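You operate a simulated robot arm through the tools that you are given. There is no shell and no other tool.

You run a simulated robot arm. Do the job below in one go: nothing can be reset, and whatever is moved stays where it is left.

JOB
Stack the 35 mm silver block from the top of the blue table on top of the 27 mm silver block. Take the dark block on the top of the blue table and put it away on the upper shelf of the steel rack. Put the brass bush on top of the big block. Put one of the brass fittings from the top of the yellow platform on top of the grey wide billet. Take the small grey box marked "75" from the top of the yellow platform and put it in the silver small mesh basket. Take the orange-ended billet on the top of the yellow platform and put it away on the top of the green stand. Open the blue cupboard door. Any order will do. Set down upright: small grey box, orange-ended billet.

Only the result counts: the job must be done as asked and must still hold three seconds after the hand-in. Knocking over, shifting, dropping, spilling or breaking anything else fails it.

ROBOT AND FRAMES
A 6-joint arm with a fingered hand on a trunk, on a base that moves. Base frame: it is fixed to the floor where the robot stands at the start and does not move with it; the origin is under the middle of the robot, x ahead of it, y to its left, z up. Lengths are in m, angles in degrees, forces in N, time in s.
With the tool pointing down near the work surface it reaches from about 0.24 to 0.56 m from the robot's upright axis, wherever it stands. Its first joint turns from -166.0 to 166.0 degrees. Places, roughly: big block (5x5x6 cm) [3.7, -3.9, 0.8]; blue cupboard door [0.7, -3.7, 0.3]; brass bush (4x4x3 cm) [3.6, -4.1, 0.8]; brass fitting (5x4x4 cm) [3.5, -4.1, 0.8]; dark block (4x4x4 cm) [0.5, 0.4, 0.8]; orange-ended billet (3x3x8 cm) [3.7, -3.8, 0.8]; silver block [0.5, 0.25, 0.75]; small grey box [3.5, -4, 0.75]; small mesh basket (10x10x13 cm) [3.6, -4.4, 0.8]; top of the green stand [5.6, -5.7, 0.8]; upper shelf of the steel rack [1.4, 3.8, 1.2]; wide billet (6x6x5 cm) [3.7, -4.4, 0.8]. Payload 3.1 kg.
The TCP is the grasp point between the finger pads, 0.022 m short of the fingertips. In the tool frame z runs along the fingers and y along their closing line. The gripper opens to 0.132 m; its body begins 0.06 m behind the TCP. The gripper is a hand of 4 fingers: y runs from the thumb to the fingers, the wrist lies at [0, 0, -0.218] in the tool frame, and closing takes about 1.5 s.
Orientation is told as [roll, pitch, yaw] about the base's x, y, z axes, in that order, counted from this pose: with the fingers straight down and closing along the base's y, the tool's x points along the base's -x, its y along +y and its z along -z.

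CONTROLS
- The arm moves only by the tool jog_arm. Its argument "targets" is text: rows parted by semicolons, each of 7 numbers parted by spaces: the shift along the tool's x, y, z in m, then the turn, a rotation vector about the tool's x, y, z in degrees, then the finger opening in m, from 0 to 0.132. In form: x y z wx wy wz grip; .... A call has 1 to 20 rows; each row shifts and turns the commanded pose from where the row before left it, along the tool's axes as they then stand. Each row takes 0.2 s and may step no farther than 0.05 m and 8.6 degrees from the row before; otherwise, or with a gripper value out of range, the whole call is refused. Where a pose cannot be reached the arm comes as near as it can. A force on the tool above 40 N (or 10 N above the force at the start of the call, whichever is more), or a blocked arm, ends the call early, and 0.2 s more pass. Each finger travels about 0.153 m/s and halts on what it meets, pressing with about 28 N; the grip force reading is that of the motor and also rises with nothing between the fingers. The clock runs only during rows and for 0.2 s after the last one: add rows that do not move to give the fingers time. It gives the time, the measured TCP pose, the force on the tool (base axes), the opening and the grip force at its end, in the units of the frame above (readings bear some noise), with the torque about the TCP (base axes, N m) and any sound that the robot's microphone picked up.
- Cameras (640 x 400 px; columns grow to the right, rows downward): "scene" is now at [0.0064, 0.1776, 1.5382]; the picture's right is [0.41, -0.91, 0.00], its down [-0.74, -0.34, -0.58] and it looks along [0.53, 0.24, -0.81] (base axes); focal length 266 px, centre (320, 200). "wrist" rides on the gripper at [0.053, -0.053, -0.084] in the tool frame; the picture's right is [0.71, 0.71, 0.00], its down [-0.53, 0.53, -0.67] and it looks along [-0.47, 0.47, 0.74] (tool axes); focal length 247 px, centre (320, 200). There is no depth. A picture from a camera that has moved, and an enlarged one, comes with that camera's place and axes in the base frame and with its lens.
- camera(camera): a new picture of that camera. No time passes.
- move_column(by): moves the trunk up (or, below 0, down) by that many m; the arm and the scene camera ride with it, the base frame stays. It gives what a move gives, with no picture.
- steer(legs): drives the robot by 1 to 6 legs, each [ahead, left, turn to the left] in m, m and degrees, along the robot's own axes; the way and the turn of a leg run together, so that a leg with both is an arc; at most 1.5 m and 180 degrees a leg. The arm and the cameras ride along, it lands a little off, and it stops where it bumps. It gives what a move gives.
- grasp_type(shape): the hand has 4 fingers and takes this shape, open, in about a second: jaw (thumb against the fingers, like two jaws); tri (thumb and two fingers); tip (a fingertip pinch); poke (one finger out to press); point (the index stretched); flat (the hand flat); cup (the hand cupped); fist (a fist). The gripper value then closes the fingers along that shape, each until it touches; the sizes above hold for jaw. It gives what a move gives, with no picture.
- pan_tilt(pan, tilt): turns the head with the scene camera to pan (to the left, within 155 degrees either way) and tilt (down, from -29 to 69), counted from straight ahead of the robot. It gives what a move gives.
- enlarge(camera, box): a new picture of the part [left, top, right, bottom] of that camera's present view, enlarged. No time passes.
- job_done(): hands the job in; it is judged then, once.

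Places have to be worked out from the pictures, the camera data and where the tool is seen. Open the gripper and draw the arm clear of the work before you hand the job in, unless the task says otherwise.

The tools are called after ">>>" by a JSON object that holds its "method" and its "body". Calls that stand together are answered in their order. jog_arm: Moves the arm, as the interface text tells. Its arguments: {"type":"object","properties":{"targets":{"type":"string"}},"required":["targets"]} The other tools are called the same way: move_column (by) moves the trunk up or down; grasp_type (shape) gives the hand a shape; steer (legs) drives the base; pan_tilt (pan, tilt) turns the head that bears the scene camera; camera (camera) takes a picture; enlarge (camera, box) takes an enlarged picture of a part of a camera's view; job_done () hands the job in.

At the start:

```text
clock: 0.0
tool_pos: [0.209, 0.1792, 1.02]
ee_rot: [0.0, 0.1, 0.0]
force: [0.1, -0.6, 0.6]
ft_torque: [0.0, -0.01, 0.0]
width: 0.1316
grip_force: 0.1
shape: jaw
trunk travel left (down, up): [-0.225, 0.161]
robot x, y, heading: [0.0016, 0.0009, -0.1]
head pan, tilt (commanded): [24.5, 54.3]
```

scene: 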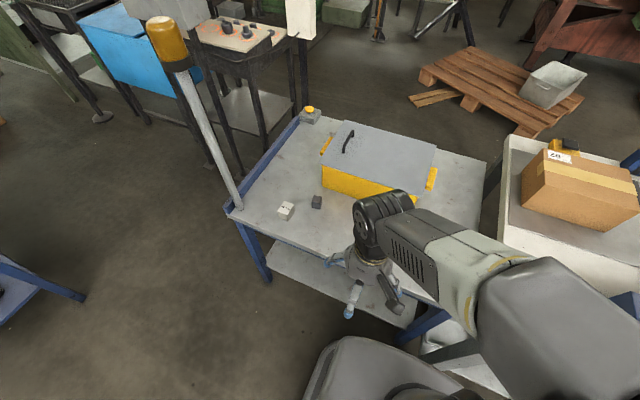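
wrist: 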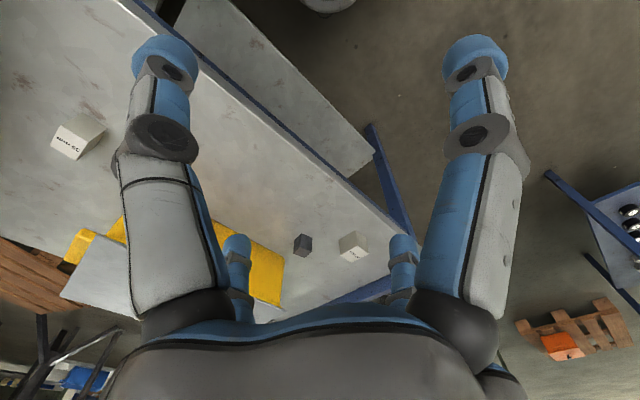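

I start by looking closer at the blue table: the scene picture shows a dark block near (316,202) and a silver block near (286,211), and the other silver block must be hidden behind the arm. I enlarge both views.

>>> {"method": "enlarge", "body": {"camera": "scene", "box": [220, 120, 420, 245]}}

>>> {"method": "enlarge", "body": {"camera": "wrist", "box": [20, 80, 180, 180]}}

>>> {"method": "enlarge", "body": {"camera": "wrist", "box": [260, 200, 420, 300]}}

```text
3.20 times, centred on (320, 182) of scene
camera zoom: at [0.0064, 0.1776, 1.5382], right [0.41, -0.91, 0.0], down [-0.74, -0.34, -0.58], along [0.53, 0.24, -0.81], focal length 851 px, centre (320, 256)
```

zoom: 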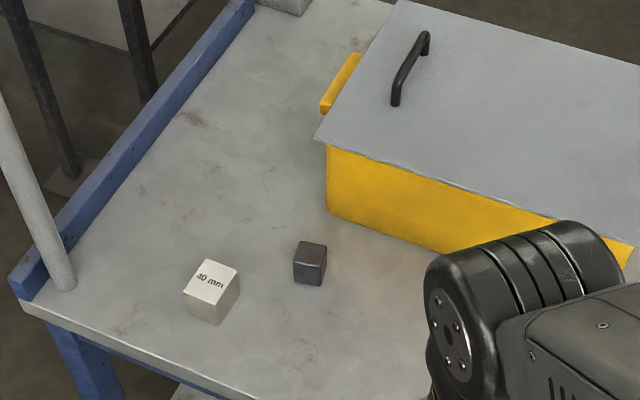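

```text
4.00 times, centred on (100, 130) of wrist
camera zoom: at [0.1555, 0.1251, 1.1046], right [-0.71, 0.71, 0.0], down [0.53, 0.53, 0.67], along [0.47, 0.47, -0.74], focal length 988 px, centre (1200, 480)
```

zoom: 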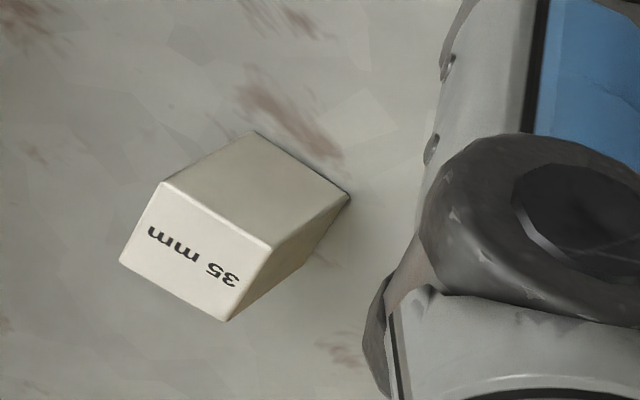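

```text
4.00 times, centred on (340, 250) of wrist
camera zoom: at [0.1555, 0.1251, 1.1046], right [-0.71, 0.71, 0.0], down [0.53, 0.53, 0.67], along [0.47, 0.47, -0.74], focal length 988 px, centre (240, 0)
```

zoom: 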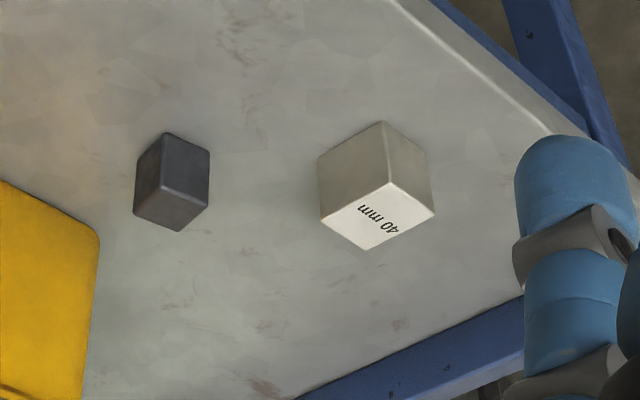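

The table holds a 40 mm block at about (0.42, 0.49), the dark block at about (0.49, 0.41), and the 35 mm block at about (0.54, 0.0). The 27 mm block is not seen yet, so I look around with the head to map the room and find it.

>>> {"method": "pan_tilt", "body": {"pan": -20, "tilt": 50}}

>>> {"method": "camera", "body": {"camera": "scene"}}

>>> {"method": "pan_tilt", "body": {"pan": 0, "tilt": 15}}

>>> {"method": "camera", "body": {"camera": "scene"}}

>>> {"method": "pan_tilt", "body": {"pan": -80, "tilt": 20}}

>>> {"method": "camera", "body": {"camera": "scene"}}

>>> {"method": "pan_tilt", "body": {"pan": -150, "tilt": 20}}

>>> {"method": "camera", "body": {"camera": "scene"}}

>>> {"method": "pan_tilt", "body": {"pan": 80, "tilt": 20}}

>>> {"method": "camera", "body": {"camera": "scene"}}

>>> {"method": "pan_tilt", "body": {"pan": 150, "tilt": 20}}

>>> {"method": "camera", "body": {"camera": "scene"}}

```text
clock: 1.1
tool_pos: [0.2092, 0.1795, 1.0208]
ee_rot: [0.0, 0.0, 0.0]
force: [-0.4, 0.4, 0.0]
ft_torque: [0.06, 0.0, 0.02]
width: 0.1318
grip_force: 0.0
shape: jaw
trunk travel left (down, up): [-0.225, 0.161]
robot x, y, heading: [0.0023, 0.0015, 0.1]
head pan, tilt (commanded): [-20.0, 50.0]
```

```text
taken
camera scene: at [0.0125, 0.1213, 1.5438], right [-0.34, -0.94, 0.0], down [-0.72, 0.26, -0.64], along [0.6, -0.22, -0.77], focal length 266 px, centre (320, 200)
```

scene: 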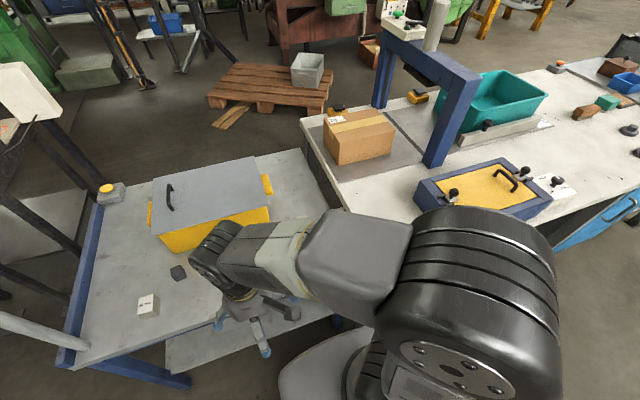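

```text
clock: 2.1
tool_pos: [0.2088, 0.1776, 1.0216]
ee_rot: [-0.1, -0.1, 0.0]
force: [0.2, 0.1, 1.0]
ft_torque: [-0.01, -0.01, 0.04]
width: 0.1318
grip_force: 0.2
shape: jaw
trunk travel left (down, up): [-0.225, 0.161]
robot x, y, heading: [-0.003, 0.0, 0.2]
head pan, tilt (commanded): [0.0, 15.0]
```

```text
taken
camera scene: at [0.0336, 0.1474, 1.5975], right [0.0, -1.0, 0.0], down [-0.26, 0.0, -0.97], along [0.97, 0.0, -0.26], focal length 266 px, centre (320, 200)
```

scene: 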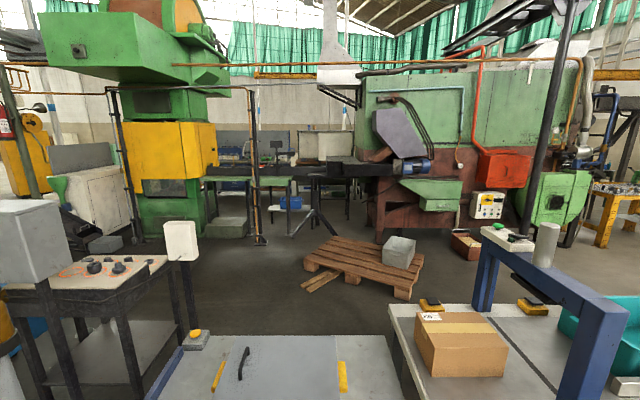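

```text
clock: 3.7
tool_pos: [0.2099, 0.1777, 1.0201]
ee_rot: [0.1, 0.0, 0.0]
force: [0.3, 0.0, 0.3]
ft_torque: [-0.02, 0.03, -0.02]
width: 0.132
grip_force: 0.1
shape: jaw
trunk travel left (down, up): [-0.225, 0.161]
robot x, y, heading: [0.0044, 0.0003, -0.0]
head pan, tilt (commanded): [-80.0, 20.0]
```

```text
taken
camera scene: at [-0.0436, 0.0558, 1.5894], right [-0.98, -0.17, 0.0], down [-0.06, 0.34, -0.94], along [0.16, -0.93, -0.34], focal length 266 px, centre (320, 200)
```

scene: 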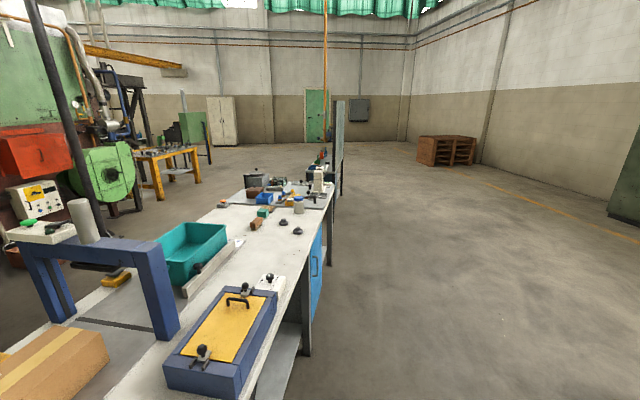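

```text
clock: 5.1
tool_pos: [0.2099, 0.178, 1.0204]
ee_rot: [0.0, -0.1, 0.0]
force: [-0.7, 0.9, 0.2]
ft_torque: [0.01, -0.02, 0.01]
width: 0.1319
grip_force: 0.0
shape: jaw
trunk travel left (down, up): [-0.225, 0.161]
robot x, y, heading: [-0.0033, -0.0005, 0.0]
head pan, tilt (commanded): [-150.0, 20.0]
```

```text
taken
camera scene: at [-0.1405, 0.1009, 1.5894], right [-0.5, 0.87, 0.0], down [0.3, 0.17, -0.94], along [-0.81, -0.47, -0.34], focal length 266 px, centre (320, 200)
```

scene: 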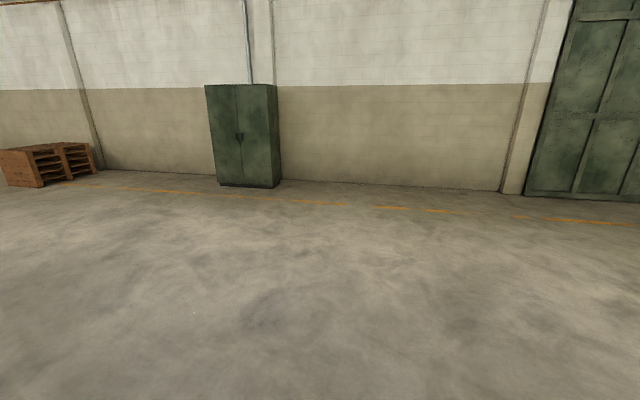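

```text
clock: 8.3
tool_pos: [0.2094, 0.1784, 1.0207]
ee_rot: [-0.1, 0.0, 0.1]
force: [-0.8, 0.8, 0.6]
ft_torque: [-0.01, 0.01, -0.02]
width: 0.1316
grip_force: 0.0
shape: jaw
trunk travel left (down, up): [-0.225, 0.161]
robot x, y, heading: [0.0021, 0.001, -0.2]
head pan, tilt (commanded): [80.0, 20.0]
```

```text
taken
camera scene: at [-0.0436, 0.2392, 1.5894], right [0.98, -0.17, 0.0], down [-0.06, -0.34, -0.94], along [0.16, 0.93, -0.34], focal length 266 px, centre (320, 200)
```

scene: 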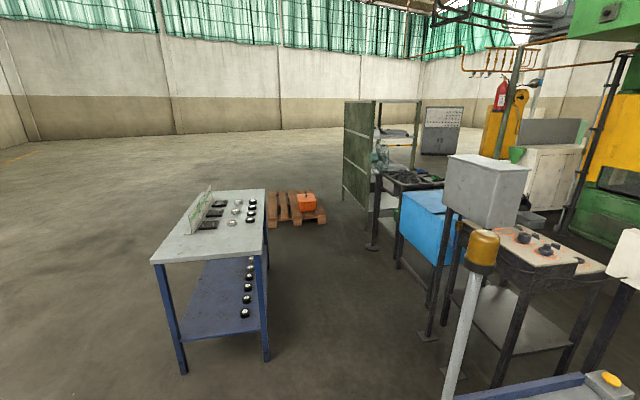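

```text
clock: 9.8
tool_pos: [0.209, 0.1785, 1.0203]
ee_rot: [0.0, 0.1, 0.0]
force: [0.2, 0.5, 0.4]
ft_torque: [0.0, 0.0, 0.0]
width: 0.132
grip_force: 0.0
shape: jaw
trunk travel left (down, up): [-0.225, 0.161]
robot x, y, heading: [0.0019, -0.0005, -0.2]
head pan, tilt (commanded): [150.0, 20.0]
```

```text
taken
camera scene: at [-0.1405, 0.1942, 1.5894], right [0.5, 0.87, 0.0], down [0.3, -0.17, -0.94], along [-0.81, 0.47, -0.34], focal length 266 px, centre (320, 200)
```

scene: 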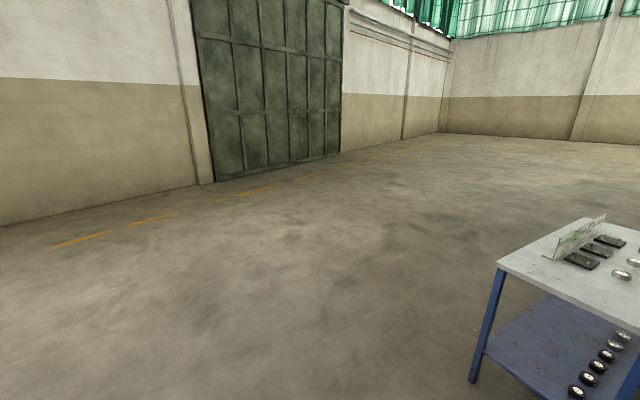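

The room is mapped: a long bench to the right, the yellow platform far to the right-front, and the steel rack to the left-front. Now I shift the arm left and up so the hidden part of the blue table, where the 27 mm block must be, comes into view.

>>> {"method": "jog_arm", "body": {"targets": "0 0.035 -0.02 0 0 0 0.132; 0 0.035 -0.02 0 0 0 0.132; 0 0.035 -0.02 0 0 0 0.132; 0 0.035 -0.02 0 0 0 0.132; 0 0.03 -0.02 0 0 0 0.132; 0 0 0 0 0 0 0.132"}}

>>> {"method": "pan_tilt", "body": {"pan": 0, "tilt": 55}}

>>> {"method": "camera", "body": {"camera": "scene"}}

>>> {"method": "camera", "body": {"camera": "wrist"}}

```text
clock: 11.2
tool_pos: [0.2111, 0.3467, 1.1208]
ee_rot: [0.0, 0.0, 0.0]
force: [-0.2, 0.1, -0.2]
ft_torque: [0.01, -0.01, -0.02]
width: 0.1322
grip_force: 0.0
shape: jaw
trunk travel left (down, up): [-0.225, 0.161]
robot x, y, heading: [0.0011, 0.0002, -0.1]
head pan, tilt (commanded): [150.0, 20.0]
```

```text
clock: 13.5
tool_pos: [0.2119, 0.3485, 1.1199]
ee_rot: [0.0, 0.0, 0.0]
force: [0.0, 0.2, -0.2]
ft_torque: [-0.01, 0.0, -0.01]
width: 0.1318
grip_force: 0.1
shape: jaw
trunk travel left (down, up): [-0.225, 0.161]
robot x, y, heading: [-0.0014, -0.0006, 0.2]
head pan, tilt (commanded): [0.0, 55.0]
```

```text
taken
camera scene: at [0.0123, 0.1476, 1.5373], right [0.0, -1.0, 0.0], down [-0.82, 0.0, -0.57], along [0.57, 0.0, -0.82], focal length 266 px, centre (320, 200)
```

scene: 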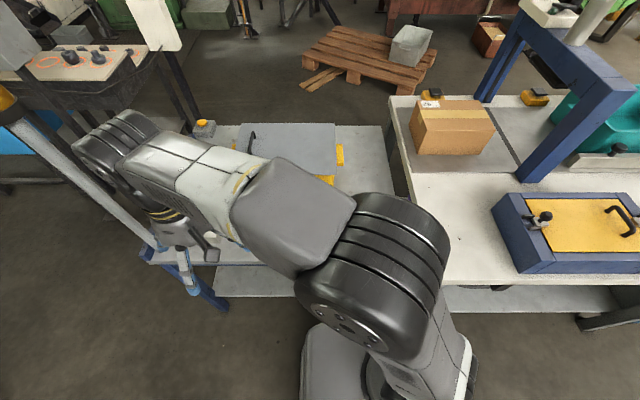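

```text
taken
camera wrist: at [0.1581, 0.2944, 1.2038], right [-0.71, 0.71, 0.0], down [0.53, 0.53, 0.67], along [0.47, 0.47, -0.74], focal length 247 px, centre (320, 200)
```

wrist: 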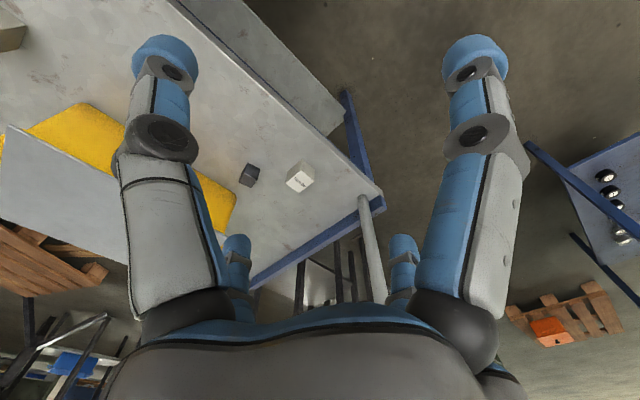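

The arm now hides more of the table, so I swing it to the right side instead; from there both the scene and wrist cameras should see the middle of the table.

>>> {"method": "jog_arm", "body": {"targets": "-0.03 -0.03 0 0 0 0 0.132; -0.03 -0.04 0 0 0 0 0.132; -0.01 -0.045 0 0 0 0 0.132; 0 -0.045 0 0 0 0 0.132; 0 -0.045 0 0 0 0 0.132; 0 -0.045 0 0 0 0 0.132; 0 -0.045 0 0 0 0 0.132; 0 -0.045 0 0 0 0 0.132; 0 -0.045 0 0 0 0 0.132; 0 -0.045 0 0 0 0 0.132; 0 -0.045 0 0 0 0 0.132; 0 -0.045 0 0 0 0 0.132; 0 -0.045 0 0 0 0 0.132; 0 -0.045 0 0 0 0 0.132; 0 0 0 0 0 0 0.132"}}

>>> {"method": "camera", "body": {"camera": "scene"}}

>>> {"method": "camera", "body": {"camera": "wrist"}}

```text
clock: 16.7
tool_pos: [0.2783, -0.2607, 1.119]
ee_rot: [0.0, 0.1, -0.1]
force: [-0.6, 0.6, -0.3]
ft_torque: [0.0, 0.0, -0.01]
width: 0.1318
grip_force: 0.0
shape: jaw
trunk travel left (down, up): [-0.225, 0.161]
robot x, y, heading: [-0.0016, 0.0001, 0.1]
head pan, tilt (commanded): [0.0, 55.0]
```

```text
taken
camera scene: at [0.012, 0.1483, 1.5373], right [0.0, -1.0, 0.0], down [-0.82, 0.0, -0.57], along [0.57, 0.0, -0.82], focal length 266 px, centre (320, 200)
```

scene: 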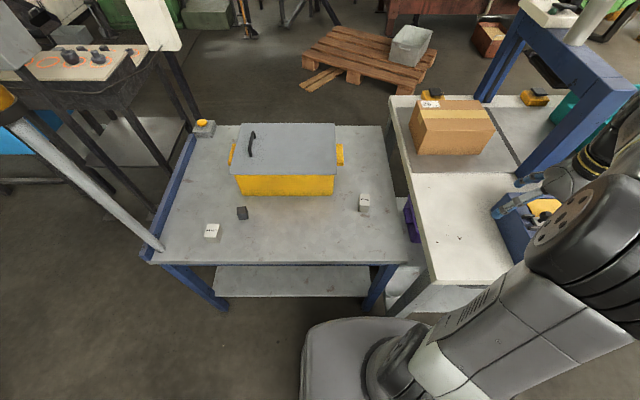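

```text
taken
camera wrist: at [0.2251, -0.3147, 1.2035], right [-0.71, 0.71, 0.0], down [0.53, 0.53, 0.67], along [0.47, 0.47, -0.74], focal length 247 px, centre (320, 200)
```

wrist: 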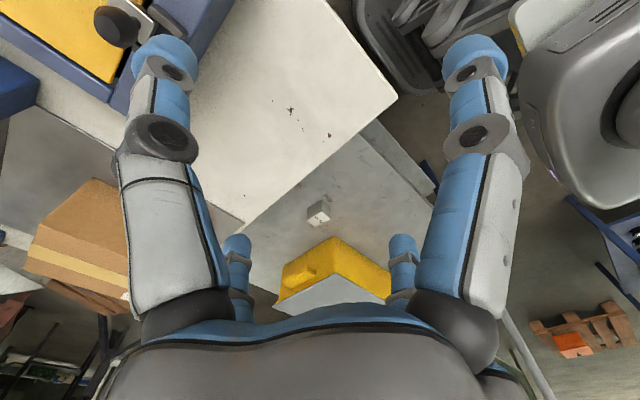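

>>> {"method": "enlarge", "body": {"camera": "scene", "box": [150, 110, 410, 272]}}

>>> {"method": "enlarge", "body": {"camera": "scene", "box": [330, 170, 410, 220]}}

>>> {"method": "enlarge", "body": {"camera": "scene", "box": [190, 190, 270, 240]}}

```text
2.46 times, centred on (280, 191) of scene
camera zoom: at [0.012, 0.1483, 1.5373], right [0.0, -1.0, 0.0], down [-0.82, 0.0, -0.57], along [0.57, 0.0, -0.82], focal length 655 px, centre (418, 222)
```

zoom: 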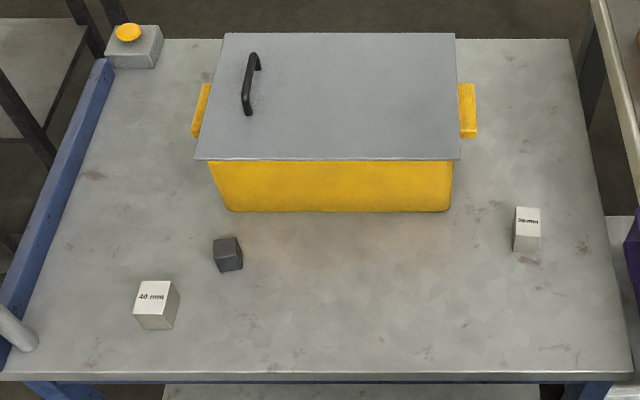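

```text
8.00 times, centred on (370, 195) of scene
camera zoom: at [0.012, 0.1483, 1.5373], right [0.0, -1.0, 0.0], down [-0.82, 0.0, -0.57], along [0.57, 0.0, -0.82], focal length 2128 px, centre (-80, 240)
```

zoom: 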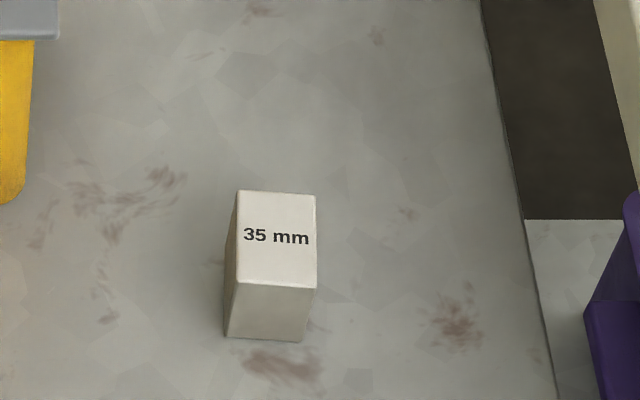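

```text
8.00 times, centred on (230, 215) of scene
camera zoom: at [0.012, 0.1483, 1.5373], right [0.0, -1.0, 0.0], down [-0.82, 0.0, -0.57], along [0.57, 0.0, -0.82], focal length 2128 px, centre (1040, 80)
```

zoom: 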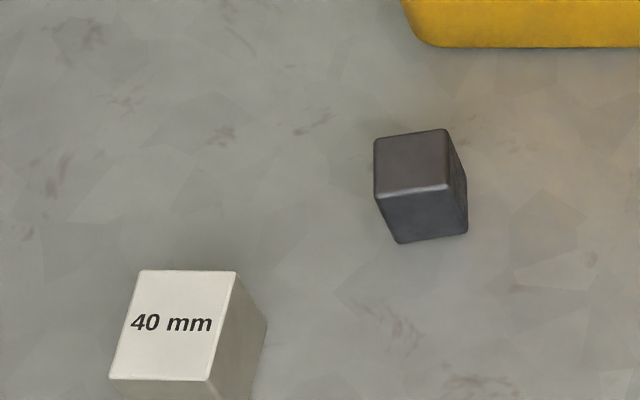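

The table top shows only the 40 mm and 35 mm silver blocks; the 27 mm block may be hidden behind the yellow box or stand elsewhere. I bring the wrist camera forward to look behind the box.

>>> {"method": "jog_arm", "body": {"targets": "-0.037 0.027 -0.015 0 0 0 0.132; -0.037 0.027 -0.015 0 0 0 0.132; -0.037 0.027 -0.015 0 0 0 0.132; -0.037 0.027 -0.015 0 0 0 0.132; -0.037 0.027 -0.015 0 0 0 0.132; -0.037 0.027 -0.015 0 0 0 0.132; 0 0 0 0 0 0 0.132"}}

>>> {"method": "camera", "body": {"camera": "wrist"}}

>>> {"method": "camera", "body": {"camera": "scene"}}

```text
clock: 18.3
tool_pos: [0.4629, -0.0995, 1.1897]
ee_rot: [0.0, 0.0, 0.0]
force: [-0.4, 0.0, -0.8]
ft_torque: [-0.04, 0.0, -0.01]
width: 0.1322
grip_force: 0.1
shape: jaw
out of reach, approached as far as the arm can: row 5, 6
trunk travel left (down, up): [-0.225, 0.161]
robot x, y, heading: [-0.001, 0.0025, 0.1]
head pan, tilt (commanded): [0.0, 55.0]
```

```text
taken
camera wrist: at [0.4098, -0.1528, 1.2741], right [-0.71, 0.71, 0.0], down [0.53, 0.53, 0.67], along [0.47, 0.47, -0.74], focal length 247 px, centre (320, 200)
```

wrist: 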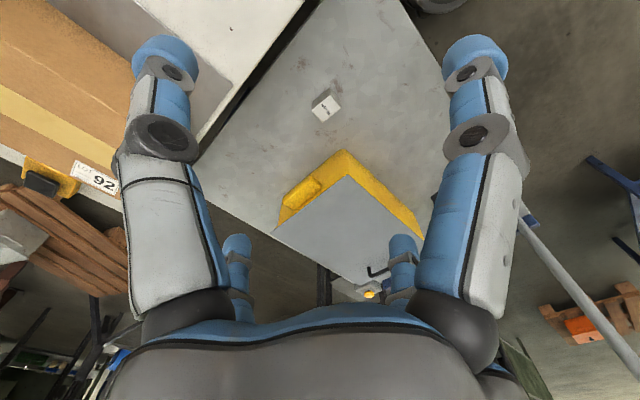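

```text
taken
camera scene: at [0.0128, 0.1471, 1.5374], right [0.0, -1.0, 0.0], down [-0.82, 0.0, -0.57], along [0.57, 0.0, -0.82], focal length 266 px, centre (320, 200)
```

scene: 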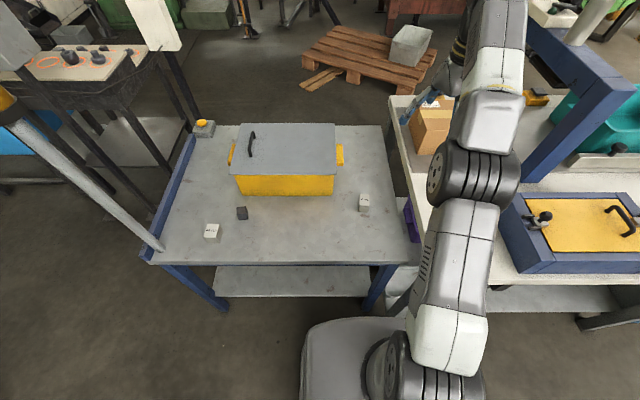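

No block is visible beside the box from here. Before deciding where the 27 mm block is, I scan the neighbouring bench and tables closely with the head camera, trunk raised for a steeper view.

>>> {"method": "move_column", "body": {"by": 0.16}}

>>> {"method": "camera", "body": {"camera": "scene"}}

>>> {"method": "camera", "body": {"camera": "wrist"}}

>>> {"method": "pan_tilt", "body": {"pan": -65, "tilt": 35}}

>>> {"method": "camera", "body": {"camera": "scene"}}

>>> {"method": "enlarge", "body": {"camera": "scene", "box": [100, 100, 420, 300]}}

>>> {"method": "pan_tilt", "body": {"pan": 50, "tilt": 35}}

>>> {"method": "camera", "body": {"camera": "scene"}}

```text
clock: 20.1
tool_pos: [0.4631, -0.0992, 1.3492]
ee_rot: [0.0, 0.0, 0.1]
force: [-0.1, 0.7, -0.6]
ft_torque: [0.0, -0.01, -0.01]
width: 0.1319
grip_force: 0.0
shape: jaw
trunk travel left (down, up): [-0.385, 0.001]
robot x, y, heading: [0.0021, -0.0001, -0.0]
head pan, tilt (commanded): [0.0, 55.0]
```

```text
taken
camera scene: at [0.0124, 0.1474, 1.6977], right [0.0, -1.0, 0.0], down [-0.82, 0.0, -0.57], along [0.57, 0.0, -0.82], focal length 266 px, centre (320, 200)
```

scene: 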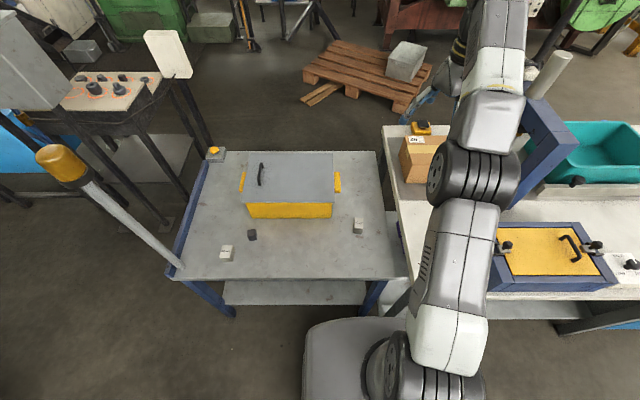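

```text
taken
camera wrist: at [0.4094, -0.1529, 1.4348], right [-0.71, 0.71, 0.0], down [0.53, 0.53, 0.67], along [0.47, 0.47, -0.74], focal length 247 px, centre (320, 200)
```

wrist: 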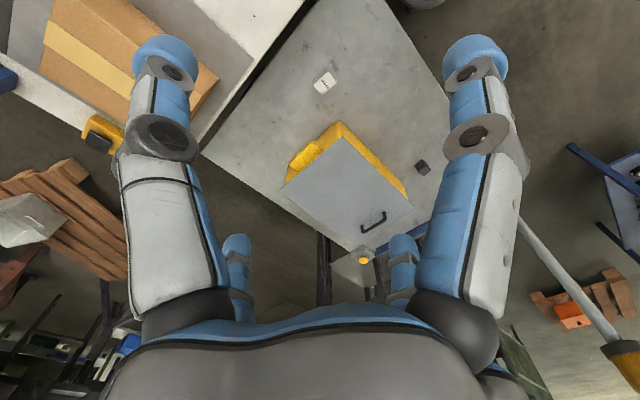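

```text
clock: 21.5
tool_pos: [0.4639, -0.0991, 1.3504]
ee_rot: [0.1, 0.0, -0.1]
force: [0.2, -0.9, -0.1]
ft_torque: [0.0, 0.0, -0.01]
width: 0.1319
grip_force: 0.1
shape: jaw
trunk travel left (down, up): [-0.385, 0.001]
robot x, y, heading: [-0.0015, 0.0017, 0.0]
head pan, tilt (commanded): [-65.0, 35.0]
```

```text
taken
camera scene: at [-0.0224, 0.0677, 1.7254], right [-0.91, -0.42, 0.0], down [-0.24, 0.52, -0.82], along [0.35, -0.74, -0.57], focal length 266 px, centre (320, 200)
```

scene: 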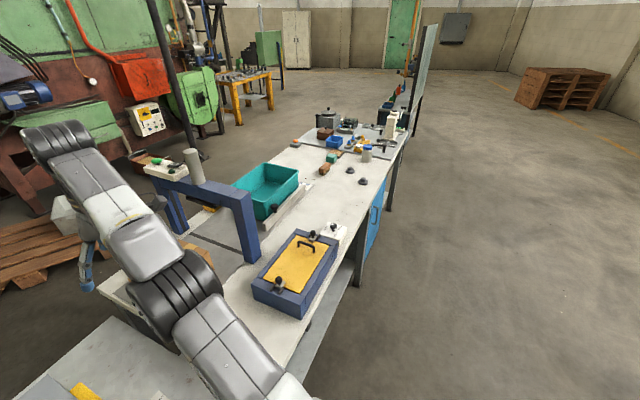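

```text
2.00 times, centred on (260, 200) of scene
camera zoom: at [-0.0224, 0.0677, 1.7254], right [-0.91, -0.42, 0.0], down [-0.24, 0.52, -0.82], along [0.35, -0.74, -0.57], focal length 532 px, centre (440, 200)
```

zoom: 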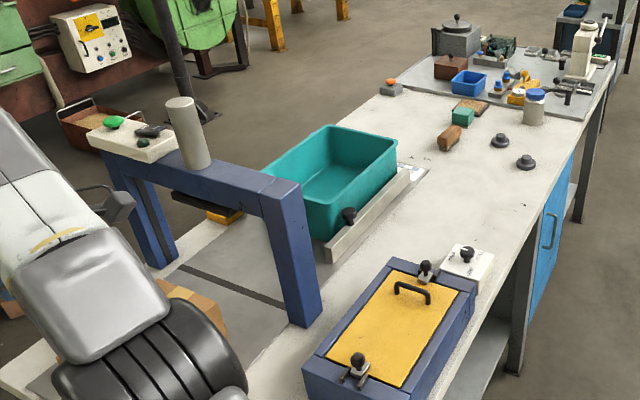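

```text
clock: 23.4
tool_pos: [0.4629, -0.1009, 1.3493]
ee_rot: [0.0, 0.0, -0.1]
force: [0.2, -0.4, 0.3]
ft_torque: [-0.03, 0.0, 0.0]
width: 0.1318
grip_force: 0.2
shape: jaw
trunk travel left (down, up): [-0.385, 0.001]
robot x, y, heading: [0.0002, 0.0002, 0.0]
head pan, tilt (commanded): [50.0, 35.0]
```

```text
taken
camera scene: at [-0.0031, 0.2149, 1.7254], right [0.77, -0.64, 0.0], down [-0.37, -0.44, -0.82], along [0.53, 0.63, -0.57], focal length 266 px, centre (320, 200)
```

scene: 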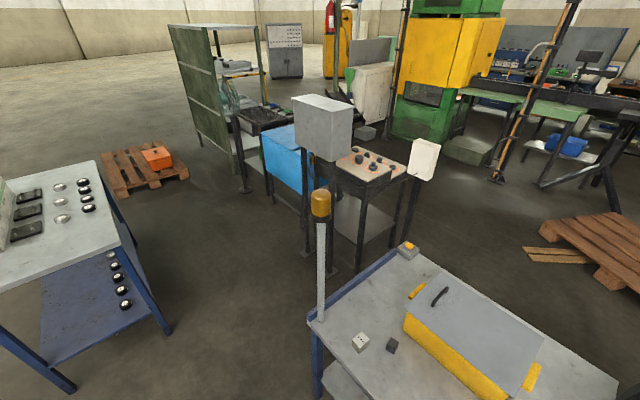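

The wrist view from higher shows most of the strip behind the yellow box is still shadowed by its lid. I turn the hand so the wrist camera leans over the box from the front, to see behind it.

>>> {"method": "jog_arm", "body": {"targets": "0 0.035 0 0 0 0 0.132; 0 0.045 0 0 0 0 0.132; 0 0.045 0 0 0 0 0.132; 0 0.045 0 0 0 0 0.132; 0 0 0 0 0 -8.44 0.132; 0 0 0 0 0 -8.44 0.132; 0 0 0 0 0 -8.44 0.132; 0 0 0 0 0 -8.44 0.132; 0 0 0 0 0 -8.44 0.132; 0 0 0 0 0 -8.44 0.132; 0 0 0 0 0 -8.44 0.132; 0 0 0 0 0 -8.44 0.132; 0 0 0 0 0 -8.44 0.132; 0 0 0 0 0 -8.44 0.132; 0 0 0 0 0 -8.44 0.132; 0 0 0 0 0 -8.44 0.132; 0 0 0 0 0 -8.44 0.132; 0 0 0 0 0 -8.44 0.132; 0 0 0 0 0 -8.44 0.132; 0 0 0 0 0 -8.44 0.132"}}

>>> {"method": "jog_arm", "body": {"targets": "0 0 0 5.3 5.3 0 0.132; 0 0 0 5.3 5.3 0 0.132; 0 0 0 5.3 5.3 0 0.132; 0 0 0 5.3 5.3 0 0.132; 0 0 0 5.3 5.3 0 0.132; 0 0 0 5.3 5.3 0 0.132; 0.0225 -0.0225 0.032 0 0 0 0.132; 0.0225 -0.0225 0.032 0 0 0 0.132; 0.0225 -0.0225 0.032 0 0 0 0.132; 0 0 0 0 0 0 0.132"}}

>>> {"method": "camera", "body": {"camera": "wrist"}}

```text
clock: 27.6
tool_pos: [0.2854, 0.3315, 1.3331]
ee_rot: [-0.1, 0.6, 133.7]
force: [-0.5, 0.3, -0.3]
ft_torque: [0.02, 0.0, 0.01]
width: 0.1319
grip_force: 0.1
shape: jaw
out of reach, approached as far as the arm can: row 15, 16, 17, 18, 19, 20
trunk travel left (down, up): [-0.385, 0.001]
robot x, y, heading: [0.0005, 0.0014, -0.2]
head pan, tilt (commanded): [50.0, 35.0]
```

```text
clock: 29.8
tool_pos: [0.4217, 0.3275, 1.3332]
ee_rot: [-35.3, 30.0, 125.4]
force: [-0.3, -0.6, -0.2]
ft_torque: [0.02, 0.0, 0.03]
width: 0.1317
grip_force: 0.1
shape: jaw
trunk travel left (down, up): [-0.385, 0.001]
robot x, y, heading: [-0.0022, 0.0003, 0.0]
head pan, tilt (commanded): [50.0, 35.0]
```

```text
taken
camera wrist: at [0.4149, 0.3273, 1.4457], right [0.0, -1.0, 0.0], down [-1.0, 0.0, -0.05], along [0.05, 0.0, -1.0], focal length 247 px, centre (320, 200)
```

wrist: 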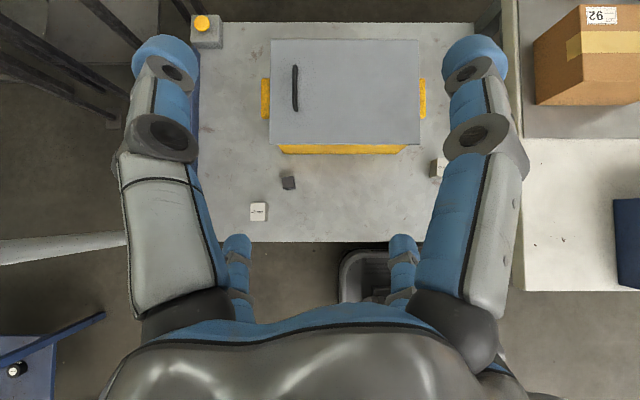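

The camera now looks straight down over the box. I move it farther forward to look into the strip behind the lid.

>>> {"method": "jog_arm", "body": {"targets": "0.033 0.033 0 0 0 0 0.132; 0.033 0.033 0 0 0 0 0.132; 0.0225 -0.0225 0.032 0 0 0 0.132; 0.0225 -0.0225 0.032 0 0 0 0.132; 0.0225 -0.0225 0.032 0 0 0 0.132; 0.0225 -0.0225 0.032 0 0 0 0.132; 0 0 0 0 0 0 0.132"}}

>>> {"method": "camera", "body": {"camera": "wrist"}}

```text
clock: 31.4
tool_pos: [0.5541, 0.2483, 1.2929]
ee_rot: [-36.2, 30.5, 124.5]
force: [0.6, -0.5, 0.5]
ft_torque: [0.03, -0.05, -0.04]
width: 0.1319
grip_force: 0.1
shape: jaw
out of reach, approached as far as the arm can: row 4, 5, 6
trunk travel left (down, up): [-0.385, 0.001]
robot x, y, heading: [-0.0013, -0.0013, 0.2]
head pan, tilt (commanded): [50.0, 35.0]
```

```text
taken
camera wrist: at [0.5463, 0.2479, 1.4055], right [-0.01, -1.0, 0.0], down [-1.0, 0.01, -0.07], along [0.07, 0.0, -1.0], focal length 247 px, centre (320, 200)
```

wrist: 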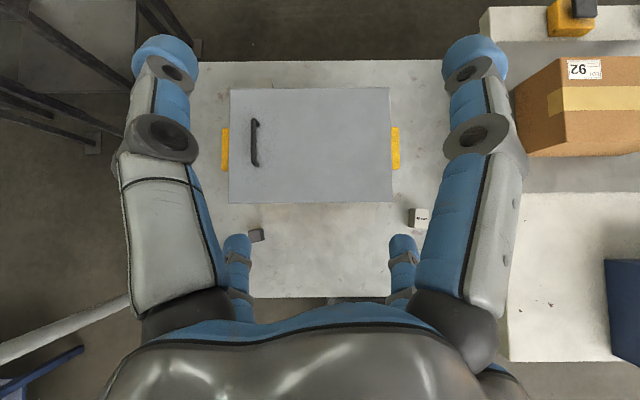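

Nothing is visible behind the box either (only a 5 cm strip under the lid's rear overhang stays unseen). I bring the hand back to its straight-down pose and will search the lower shelf and elsewhere later; the dark block comes first.

>>> {"method": "jog_arm", "body": {"targets": "-0.0225 0.0225 -0.032 0 0 0 0.132; -0.0225 0.0225 -0.032 0 0 0 0.132; -0.0225 0.0225 -0.032 0 0 0 0.132; 0 0 0 -5.35 -5.35 0 0.132; 0 0 0 -5.35 -5.35 0 0.132; 0 0 0 -5.35 -5.35 0 0.132; 0 0 0 -5.35 -5.35 0 0.132; 0 0 0 -5.35 -5.35 0 0.132; 0 0 0 -5.35 -5.35 0 0.132; 0 0 0 0 0 8.44 0.132; 0 0 0 0 0 8.44 0.132; 0 0 0 0 0 8.44 0.132; 0 0 0 0 0 8.44 0.132; 0 0 0 0 0 8.44 0.132; 0 0 0 0 0 8.44 0.132; 0 0 0 0 0 8.44 0.132; 0 0 0 0 0 8.44 0.132; 0 0 0 0 0 8.44 0.132; 0 0 0 0 0 8.44 0.132; 0 0 0 0 0 0 0.132"}}

```text
clock: 35.6
tool_pos: [0.2911, 0.3373, 1.2455]
ee_rot: [0.3, 0.3, 50.5]
force: [0.1, 0.3, -0.1]
ft_torque: [-0.03, -0.02, 0.0]
width: 0.1319
grip_force: 0.1
shape: jaw
out of reach, approached as far as the arm can: row 5, 6, 7, 8, 9
trunk travel left (down, up): [-0.385, 0.001]
robot x, y, heading: [-0.0021, 0.0029, 0.0]
head pan, tilt (commanded): [50.0, 35.0]
```

Now I finish turning the yaw back to zero and half close the fingers in free air to learn how the four fingers move.

>>> {"method": "jog_arm", "body": {"targets": "0 0 0 0 0 8.42 0.06; 0 0 0 0 0 8.42 0.06; 0 0 0 0 0 8.42 0.06; 0 0 0 0 0 8.42 0.06; 0 0 0 0 0 8.42 0.06; 0 0 0 0 0 8.42 0.06; 0 0 0 0 0 0 0.06"}}

>>> {"method": "camera", "body": {"camera": "wrist"}}

>>> {"method": "pan_tilt", "body": {"pan": 30, "tilt": 50}}

>>> {"method": "camera", "body": {"camera": "scene"}}

```text
clock: 37.2
tool_pos: [0.2916, 0.3377, 1.2464]
ee_rot: [0.0, 0.4, 0.1]
force: [0.2, -0.7, -0.2]
ft_torque: [0.02, -0.03, 0.01]
width: 0.0606
grip_force: 0.0
shape: jaw
trunk travel left (down, up): [-0.385, 0.001]
robot x, y, heading: [0.0025, -0.0004, 0.1]
head pan, tilt (commanded): [50.0, 35.0]
```

```text
taken
camera wrist: at [0.2379, 0.2846, 1.3305], right [-0.71, 0.71, 0.0], down [0.53, 0.53, 0.66], along [0.47, 0.47, -0.75], focal length 247 px, centre (320, 200)
```

wrist: 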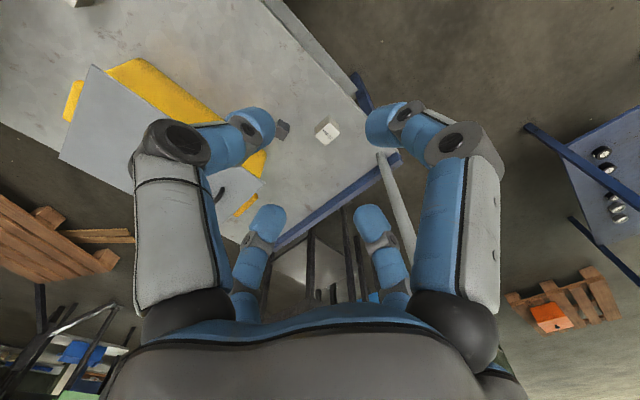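

```text
clock: 38.1
tool_pos: [0.2908, 0.3376, 1.2461]
ee_rot: [0.0, 0.3, 0.1]
force: [-0.1, -0.7, -0.1]
ft_torque: [-0.02, -0.01, 0.01]
width: 0.0607
grip_force: 0.1
shape: jaw
trunk travel left (down, up): [-0.385, 0.001]
robot x, y, heading: [-0.0021, -0.0027, -0.1]
head pan, tilt (commanded): [30.0, 50.0]
```

```text
taken
camera scene: at [0.0068, 0.1862, 1.7037], right [0.5, -0.87, 0.0], down [-0.66, -0.38, -0.64], along [0.56, 0.32, -0.77], focal length 266 px, centre (320, 200)
```

scene: 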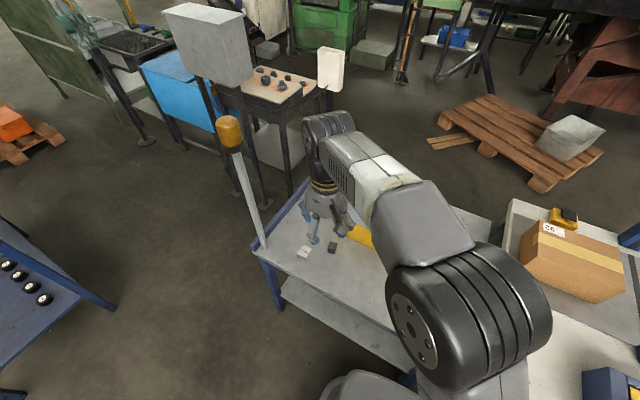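

All four fingers close radially (at ±x and ±y of the tool), knuckles reaching about 7 cm out. The dark block at about (0.491, 0.411) is out of reach from here (0.64 m), and the lamp pole stands at about (0.36, 0.64), so I lower the trunk, tuck the arm centrally, then drive left 0.3 m.

>>> {"method": "move_column", "body": {"by": -0.16}}

>>> {"method": "jog_arm", "body": {"targets": "0 -0.0425 0 0 0 0 0.09; 0 -0.0425 0 0 0 0 0.09; 0 -0.0425 0 0 0 0 0.09; 0 -0.0425 0 0 0 0 0.09; 0 -0.0425 0 0 0 0 0.09; 0 -0.0425 0 0 0 0 0.09; 0 -0.0425 0 0 0 0 0.09; 0 -0.0425 0 0 0 0 0.09; 0 0 0 0 0 0 0.09"}}

>>> {"method": "steer", "body": {"legs": [[0, 0.3, 0]]}}

>>> {"method": "camera", "body": {"camera": "wrist"}}

>>> {"method": "camera", "body": {"camera": "scene"}}

```text
clock: 39.9
tool_pos: [0.2918, 0.3375, 1.0855]
ee_rot: [-0.1, 0.3, 0.0]
force: [-0.7, 0.2, -0.1]
ft_torque: [0.02, 0.02, 0.0]
width: 0.0604
grip_force: 0.1
shape: jaw
trunk travel left (down, up): [-0.225, 0.161]
robot x, y, heading: [-0.0017, 0.0009, 0.1]
head pan, tilt (commanded): [30.0, 50.0]
```

```text
clock: 41.9
tool_pos: [0.2909, -0.0019, 1.0868]
ee_rot: [0.0, 0.4, 0.1]
force: [0.0, -0.9, -0.1]
ft_torque: [0.03, 0.0, 0.01]
width: 0.0896
grip_force: 0.0
shape: jaw
trunk travel left (down, up): [-0.225, 0.161]
robot x, y, heading: [0.0007, 0.0033, 0.1]
head pan, tilt (commanded): [30.0, 50.0]
```

```text
clock: 44.0
tool_pos: [0.2917, 0.3038, 1.0868]
ee_rot: [0.0, 0.4, 0.2]
force: [-0.5, 0.1, -0.2]
ft_torque: [-0.01, 0.0, 0.0]
width: 0.0896
grip_force: 0.0
shape: jaw
trunk travel left (down, up): [-0.225, 0.161]
robot x, y, heading: [-0.0027, 0.3028, 0.3]
head pan, tilt (commanded): [30.0, 50.0]
```

```text
taken
camera wrist: at [0.2385, 0.25, 1.171], right [-0.71, 0.7, 0.0], down [0.53, 0.53, 0.66], along [0.47, 0.47, -0.75], focal length 247 px, centre (320, 200)
```

wrist: 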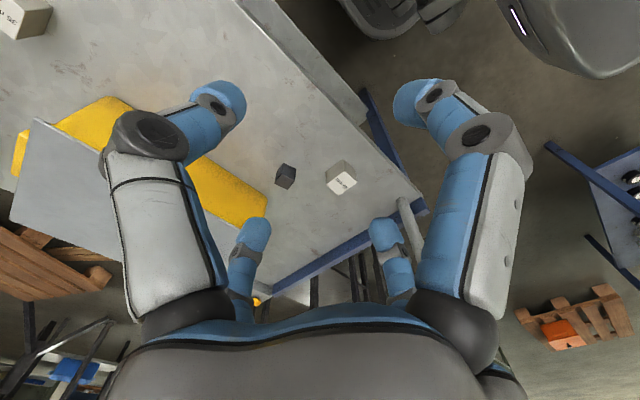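

```text
taken
camera scene: at [0.0065, 0.4916, 1.5437], right [0.5, -0.87, 0.0], down [-0.66, -0.38, -0.64], along [0.56, 0.32, -0.77], focal length 266 px, centre (320, 200)
```

scene: 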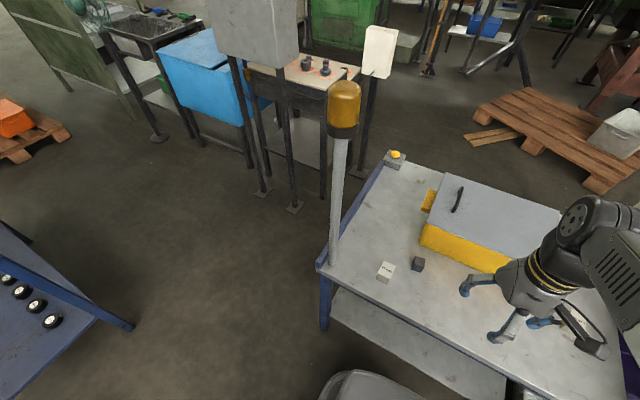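

The drive landed at y≈0.303. I enlarge the blocks in both views to fix the dark block's place and orientation.

>>> {"method": "enlarge", "body": {"camera": "wrist", "box": [240, 150, 400, 250]}}

>>> {"method": "enlarge", "body": {"camera": "scene", "box": [360, 220, 460, 282]}}

```text
4.00 times, centred on (320, 200) of wrist
camera zoom: at [0.2385, 0.25, 1.171], right [-0.71, 0.7, 0.0], down [0.53, 0.53, 0.66], along [0.47, 0.47, -0.75], focal length 988 px, centre (320, 200)
```

zoom: 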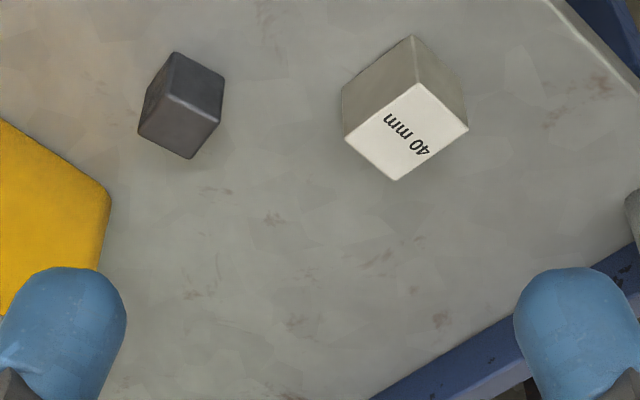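

```text
6.40 times, centred on (410, 251) of scene
camera zoom: at [0.0065, 0.4916, 1.5437], right [0.5, -0.87, 0.0], down [-0.66, -0.38, -0.64], along [0.56, 0.32, -0.77], focal length 1702 px, centre (-256, -126)
```

zoom: 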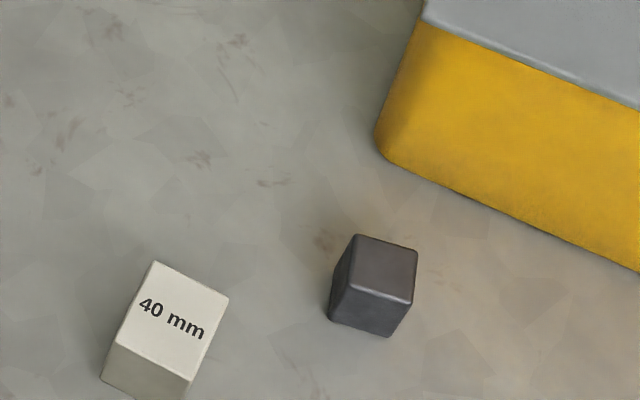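

The dark block is about 30 mm, near (0.496, 0.411). I hover above it at z≈0.90 with a smaller opening and check alignment in the wrist view.

>>> {"method": "jog_arm", "body": {"targets": "-0.034 0.018 0.031 0 0 0 0.075; -0.034 0.018 0.031 0 0 0 0.075; -0.034 0.018 0.031 0 0 0 0.075; -0.034 0.018 0.031 0 0 0 0.075; -0.034 0.018 0.031 0 0 0 0.075; -0.034 0.018 0.031 0 0 0 0.075; 0 0 0 0 0 0 0.075"}}

>>> {"method": "camera", "body": {"camera": "wrist"}}

>>> {"method": "camera", "body": {"camera": "scene"}}

```text
clock: 45.6
tool_pos: [0.4952, 0.4085, 0.8975]
ee_rot: [0.0, 0.4, 0.2]
force: [-0.4, -0.3, -0.2]
ft_torque: [0.02, -0.06, 0.01]
width: 0.0752
grip_force: 0.0
shape: jaw
trunk travel left (down, up): [-0.225, 0.161]
robot x, y, heading: [0.0013, 0.298, -0.1]
head pan, tilt (commanded): [30.0, 50.0]
```

```text
taken
camera wrist: at [0.4399, 0.3554, 0.9823], right [-0.71, 0.7, 0.0], down [0.53, 0.53, 0.66], along [0.47, 0.47, -0.75], focal length 247 px, centre (320, 200)
```

wrist: 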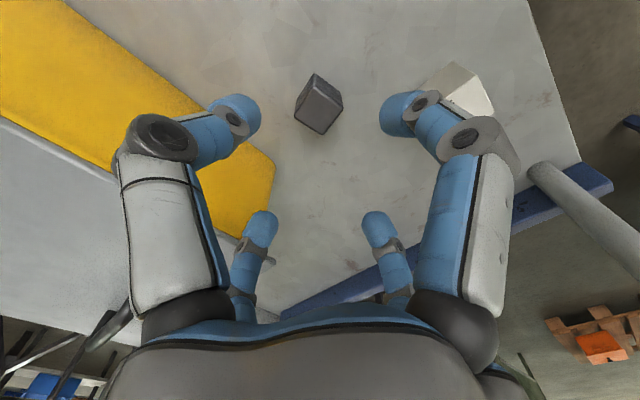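

```text
taken
camera scene: at [0.0057, 0.49, 1.5439], right [0.5, -0.87, 0.0], down [-0.66, -0.38, -0.64], along [0.56, 0.32, -0.77], focal length 266 px, centre (320, 200)
```

scene: 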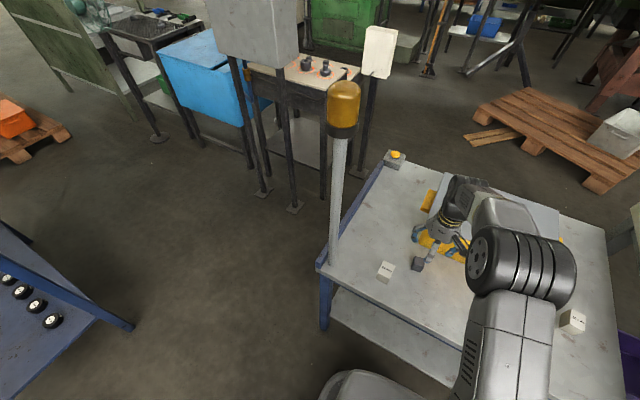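

>>> {"method": "enlarge", "body": {"camera": "wrist", "box": [240, 50, 400, 150]}}

```text
4.00 times, centred on (320, 100) of wrist
camera zoom: at [0.4399, 0.3554, 0.9823], right [-0.71, 0.7, 0.0], down [0.53, 0.53, 0.66], along [0.47, 0.47, -0.75], focal length 988 px, centre (320, 600)
```

zoom: 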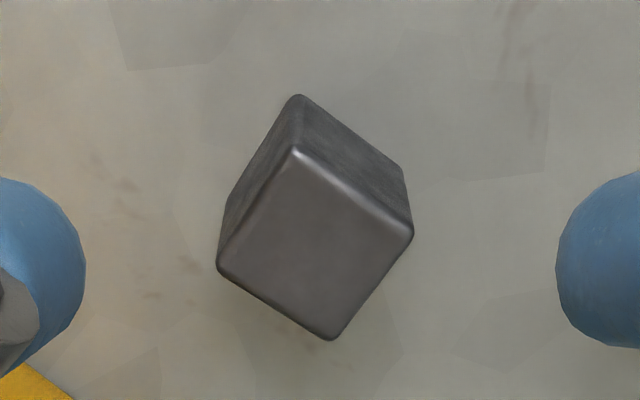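

The block's top centre is about (0.496, 0.410), turned about 10° counter-clockwise. I turn the hand by 10° and descend part of the way to z≈0.82, then check again.

>>> {"method": "jog_arm", "body": {"targets": "0 0.002 0.02 0 0 -5 0.075; 0 0 0.02 0 0 -5 0.075; 0 0 0.02 0 0 0 0.075; 0 0 0.018 0 0 0 0.075; 0 0 0 0 0 0 0.075"}}

>>> {"method": "camera", "body": {"camera": "wrist"}}

>>> {"method": "enlarge", "body": {"camera": "scene", "box": [370, 180, 530, 280]}}

```text
clock: 46.8
tool_pos: [0.4933, 0.4125, 0.8207]
ee_rot: [0.1, 0.5, 10.2]
force: [-0.1, -0.1, -0.8]
ft_torque: [0.01, 0.0, -0.01]
width: 0.0754
grip_force: 0.1
shape: jaw
trunk travel left (down, up): [-0.225, 0.161]
robot x, y, heading: [-0.0019, 0.305, 0.2]
head pan, tilt (commanded): [30.0, 50.0]
```

```text
taken
camera wrist: at [0.4501, 0.3505, 0.9049], right [-0.82, 0.57, 0.01], down [0.43, 0.61, 0.67], along [0.38, 0.55, -0.75], focal length 247 px, centre (320, 200)
```

wrist: 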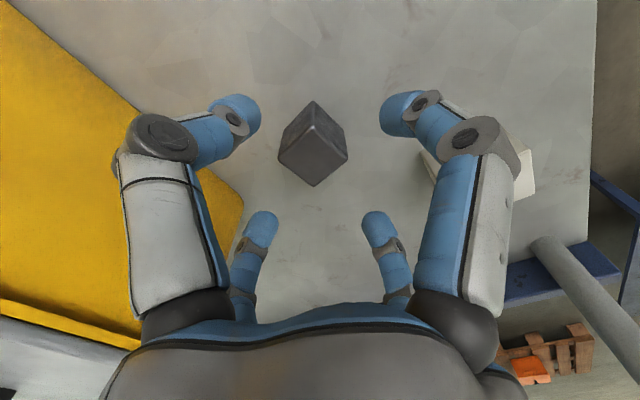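

```text
4.00 times, centred on (450, 230) of scene
camera zoom: at [0.0065, 0.4903, 1.5439], right [0.5, -0.87, 0.0], down [-0.66, -0.38, -0.64], along [0.56, 0.32, -0.77], focal length 1064 px, centre (-200, 80)
```

zoom: 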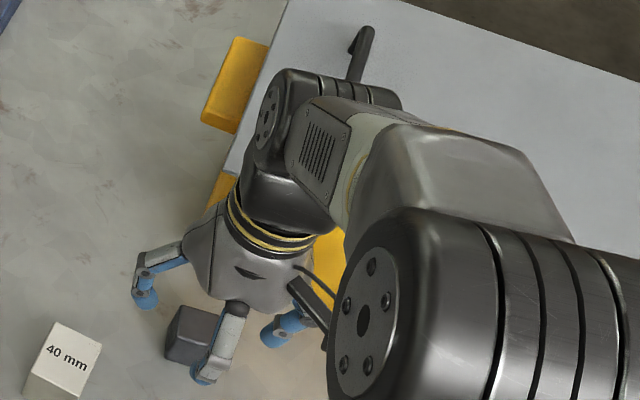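

Block top is centred to within 4 mm. I correct by about (+2, −3) mm, descend to z≈0.785 (fingertips just above the table) and close.

>>> {"method": "jog_arm", "body": {"targets": "-0.0015 -0.0033 0.018 0 0 0 0.075; 0 0 0.016 0 0 0 0.075; 0 0 0 0 0 0 0.075"}}

>>> {"method": "camera", "body": {"camera": "wrist"}}

```text
clock: 47.6
tool_pos: [0.4962, 0.4103, 0.785]
ee_rot: [0.1, 0.4, 10.3]
force: [0.5, -0.1, 0.3]
ft_torque: [0.02, -0.03, -0.03]
width: 0.0758
grip_force: 0.0
shape: jaw
trunk travel left (down, up): [-0.225, 0.161]
robot x, y, heading: [0.0018, 0.3036, 0.0]
head pan, tilt (commanded): [30.0, 50.0]
```

```text
taken
camera wrist: at [0.453, 0.3486, 0.8698], right [-0.82, 0.57, 0.01], down [0.43, 0.61, 0.67], along [0.38, 0.55, -0.75], focal length 247 px, centre (320, 200)
```

wrist: 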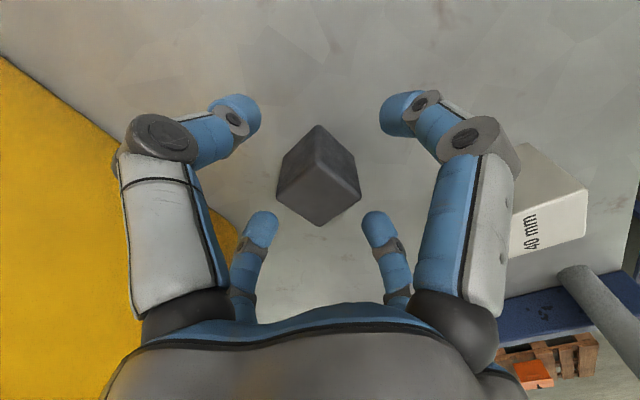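

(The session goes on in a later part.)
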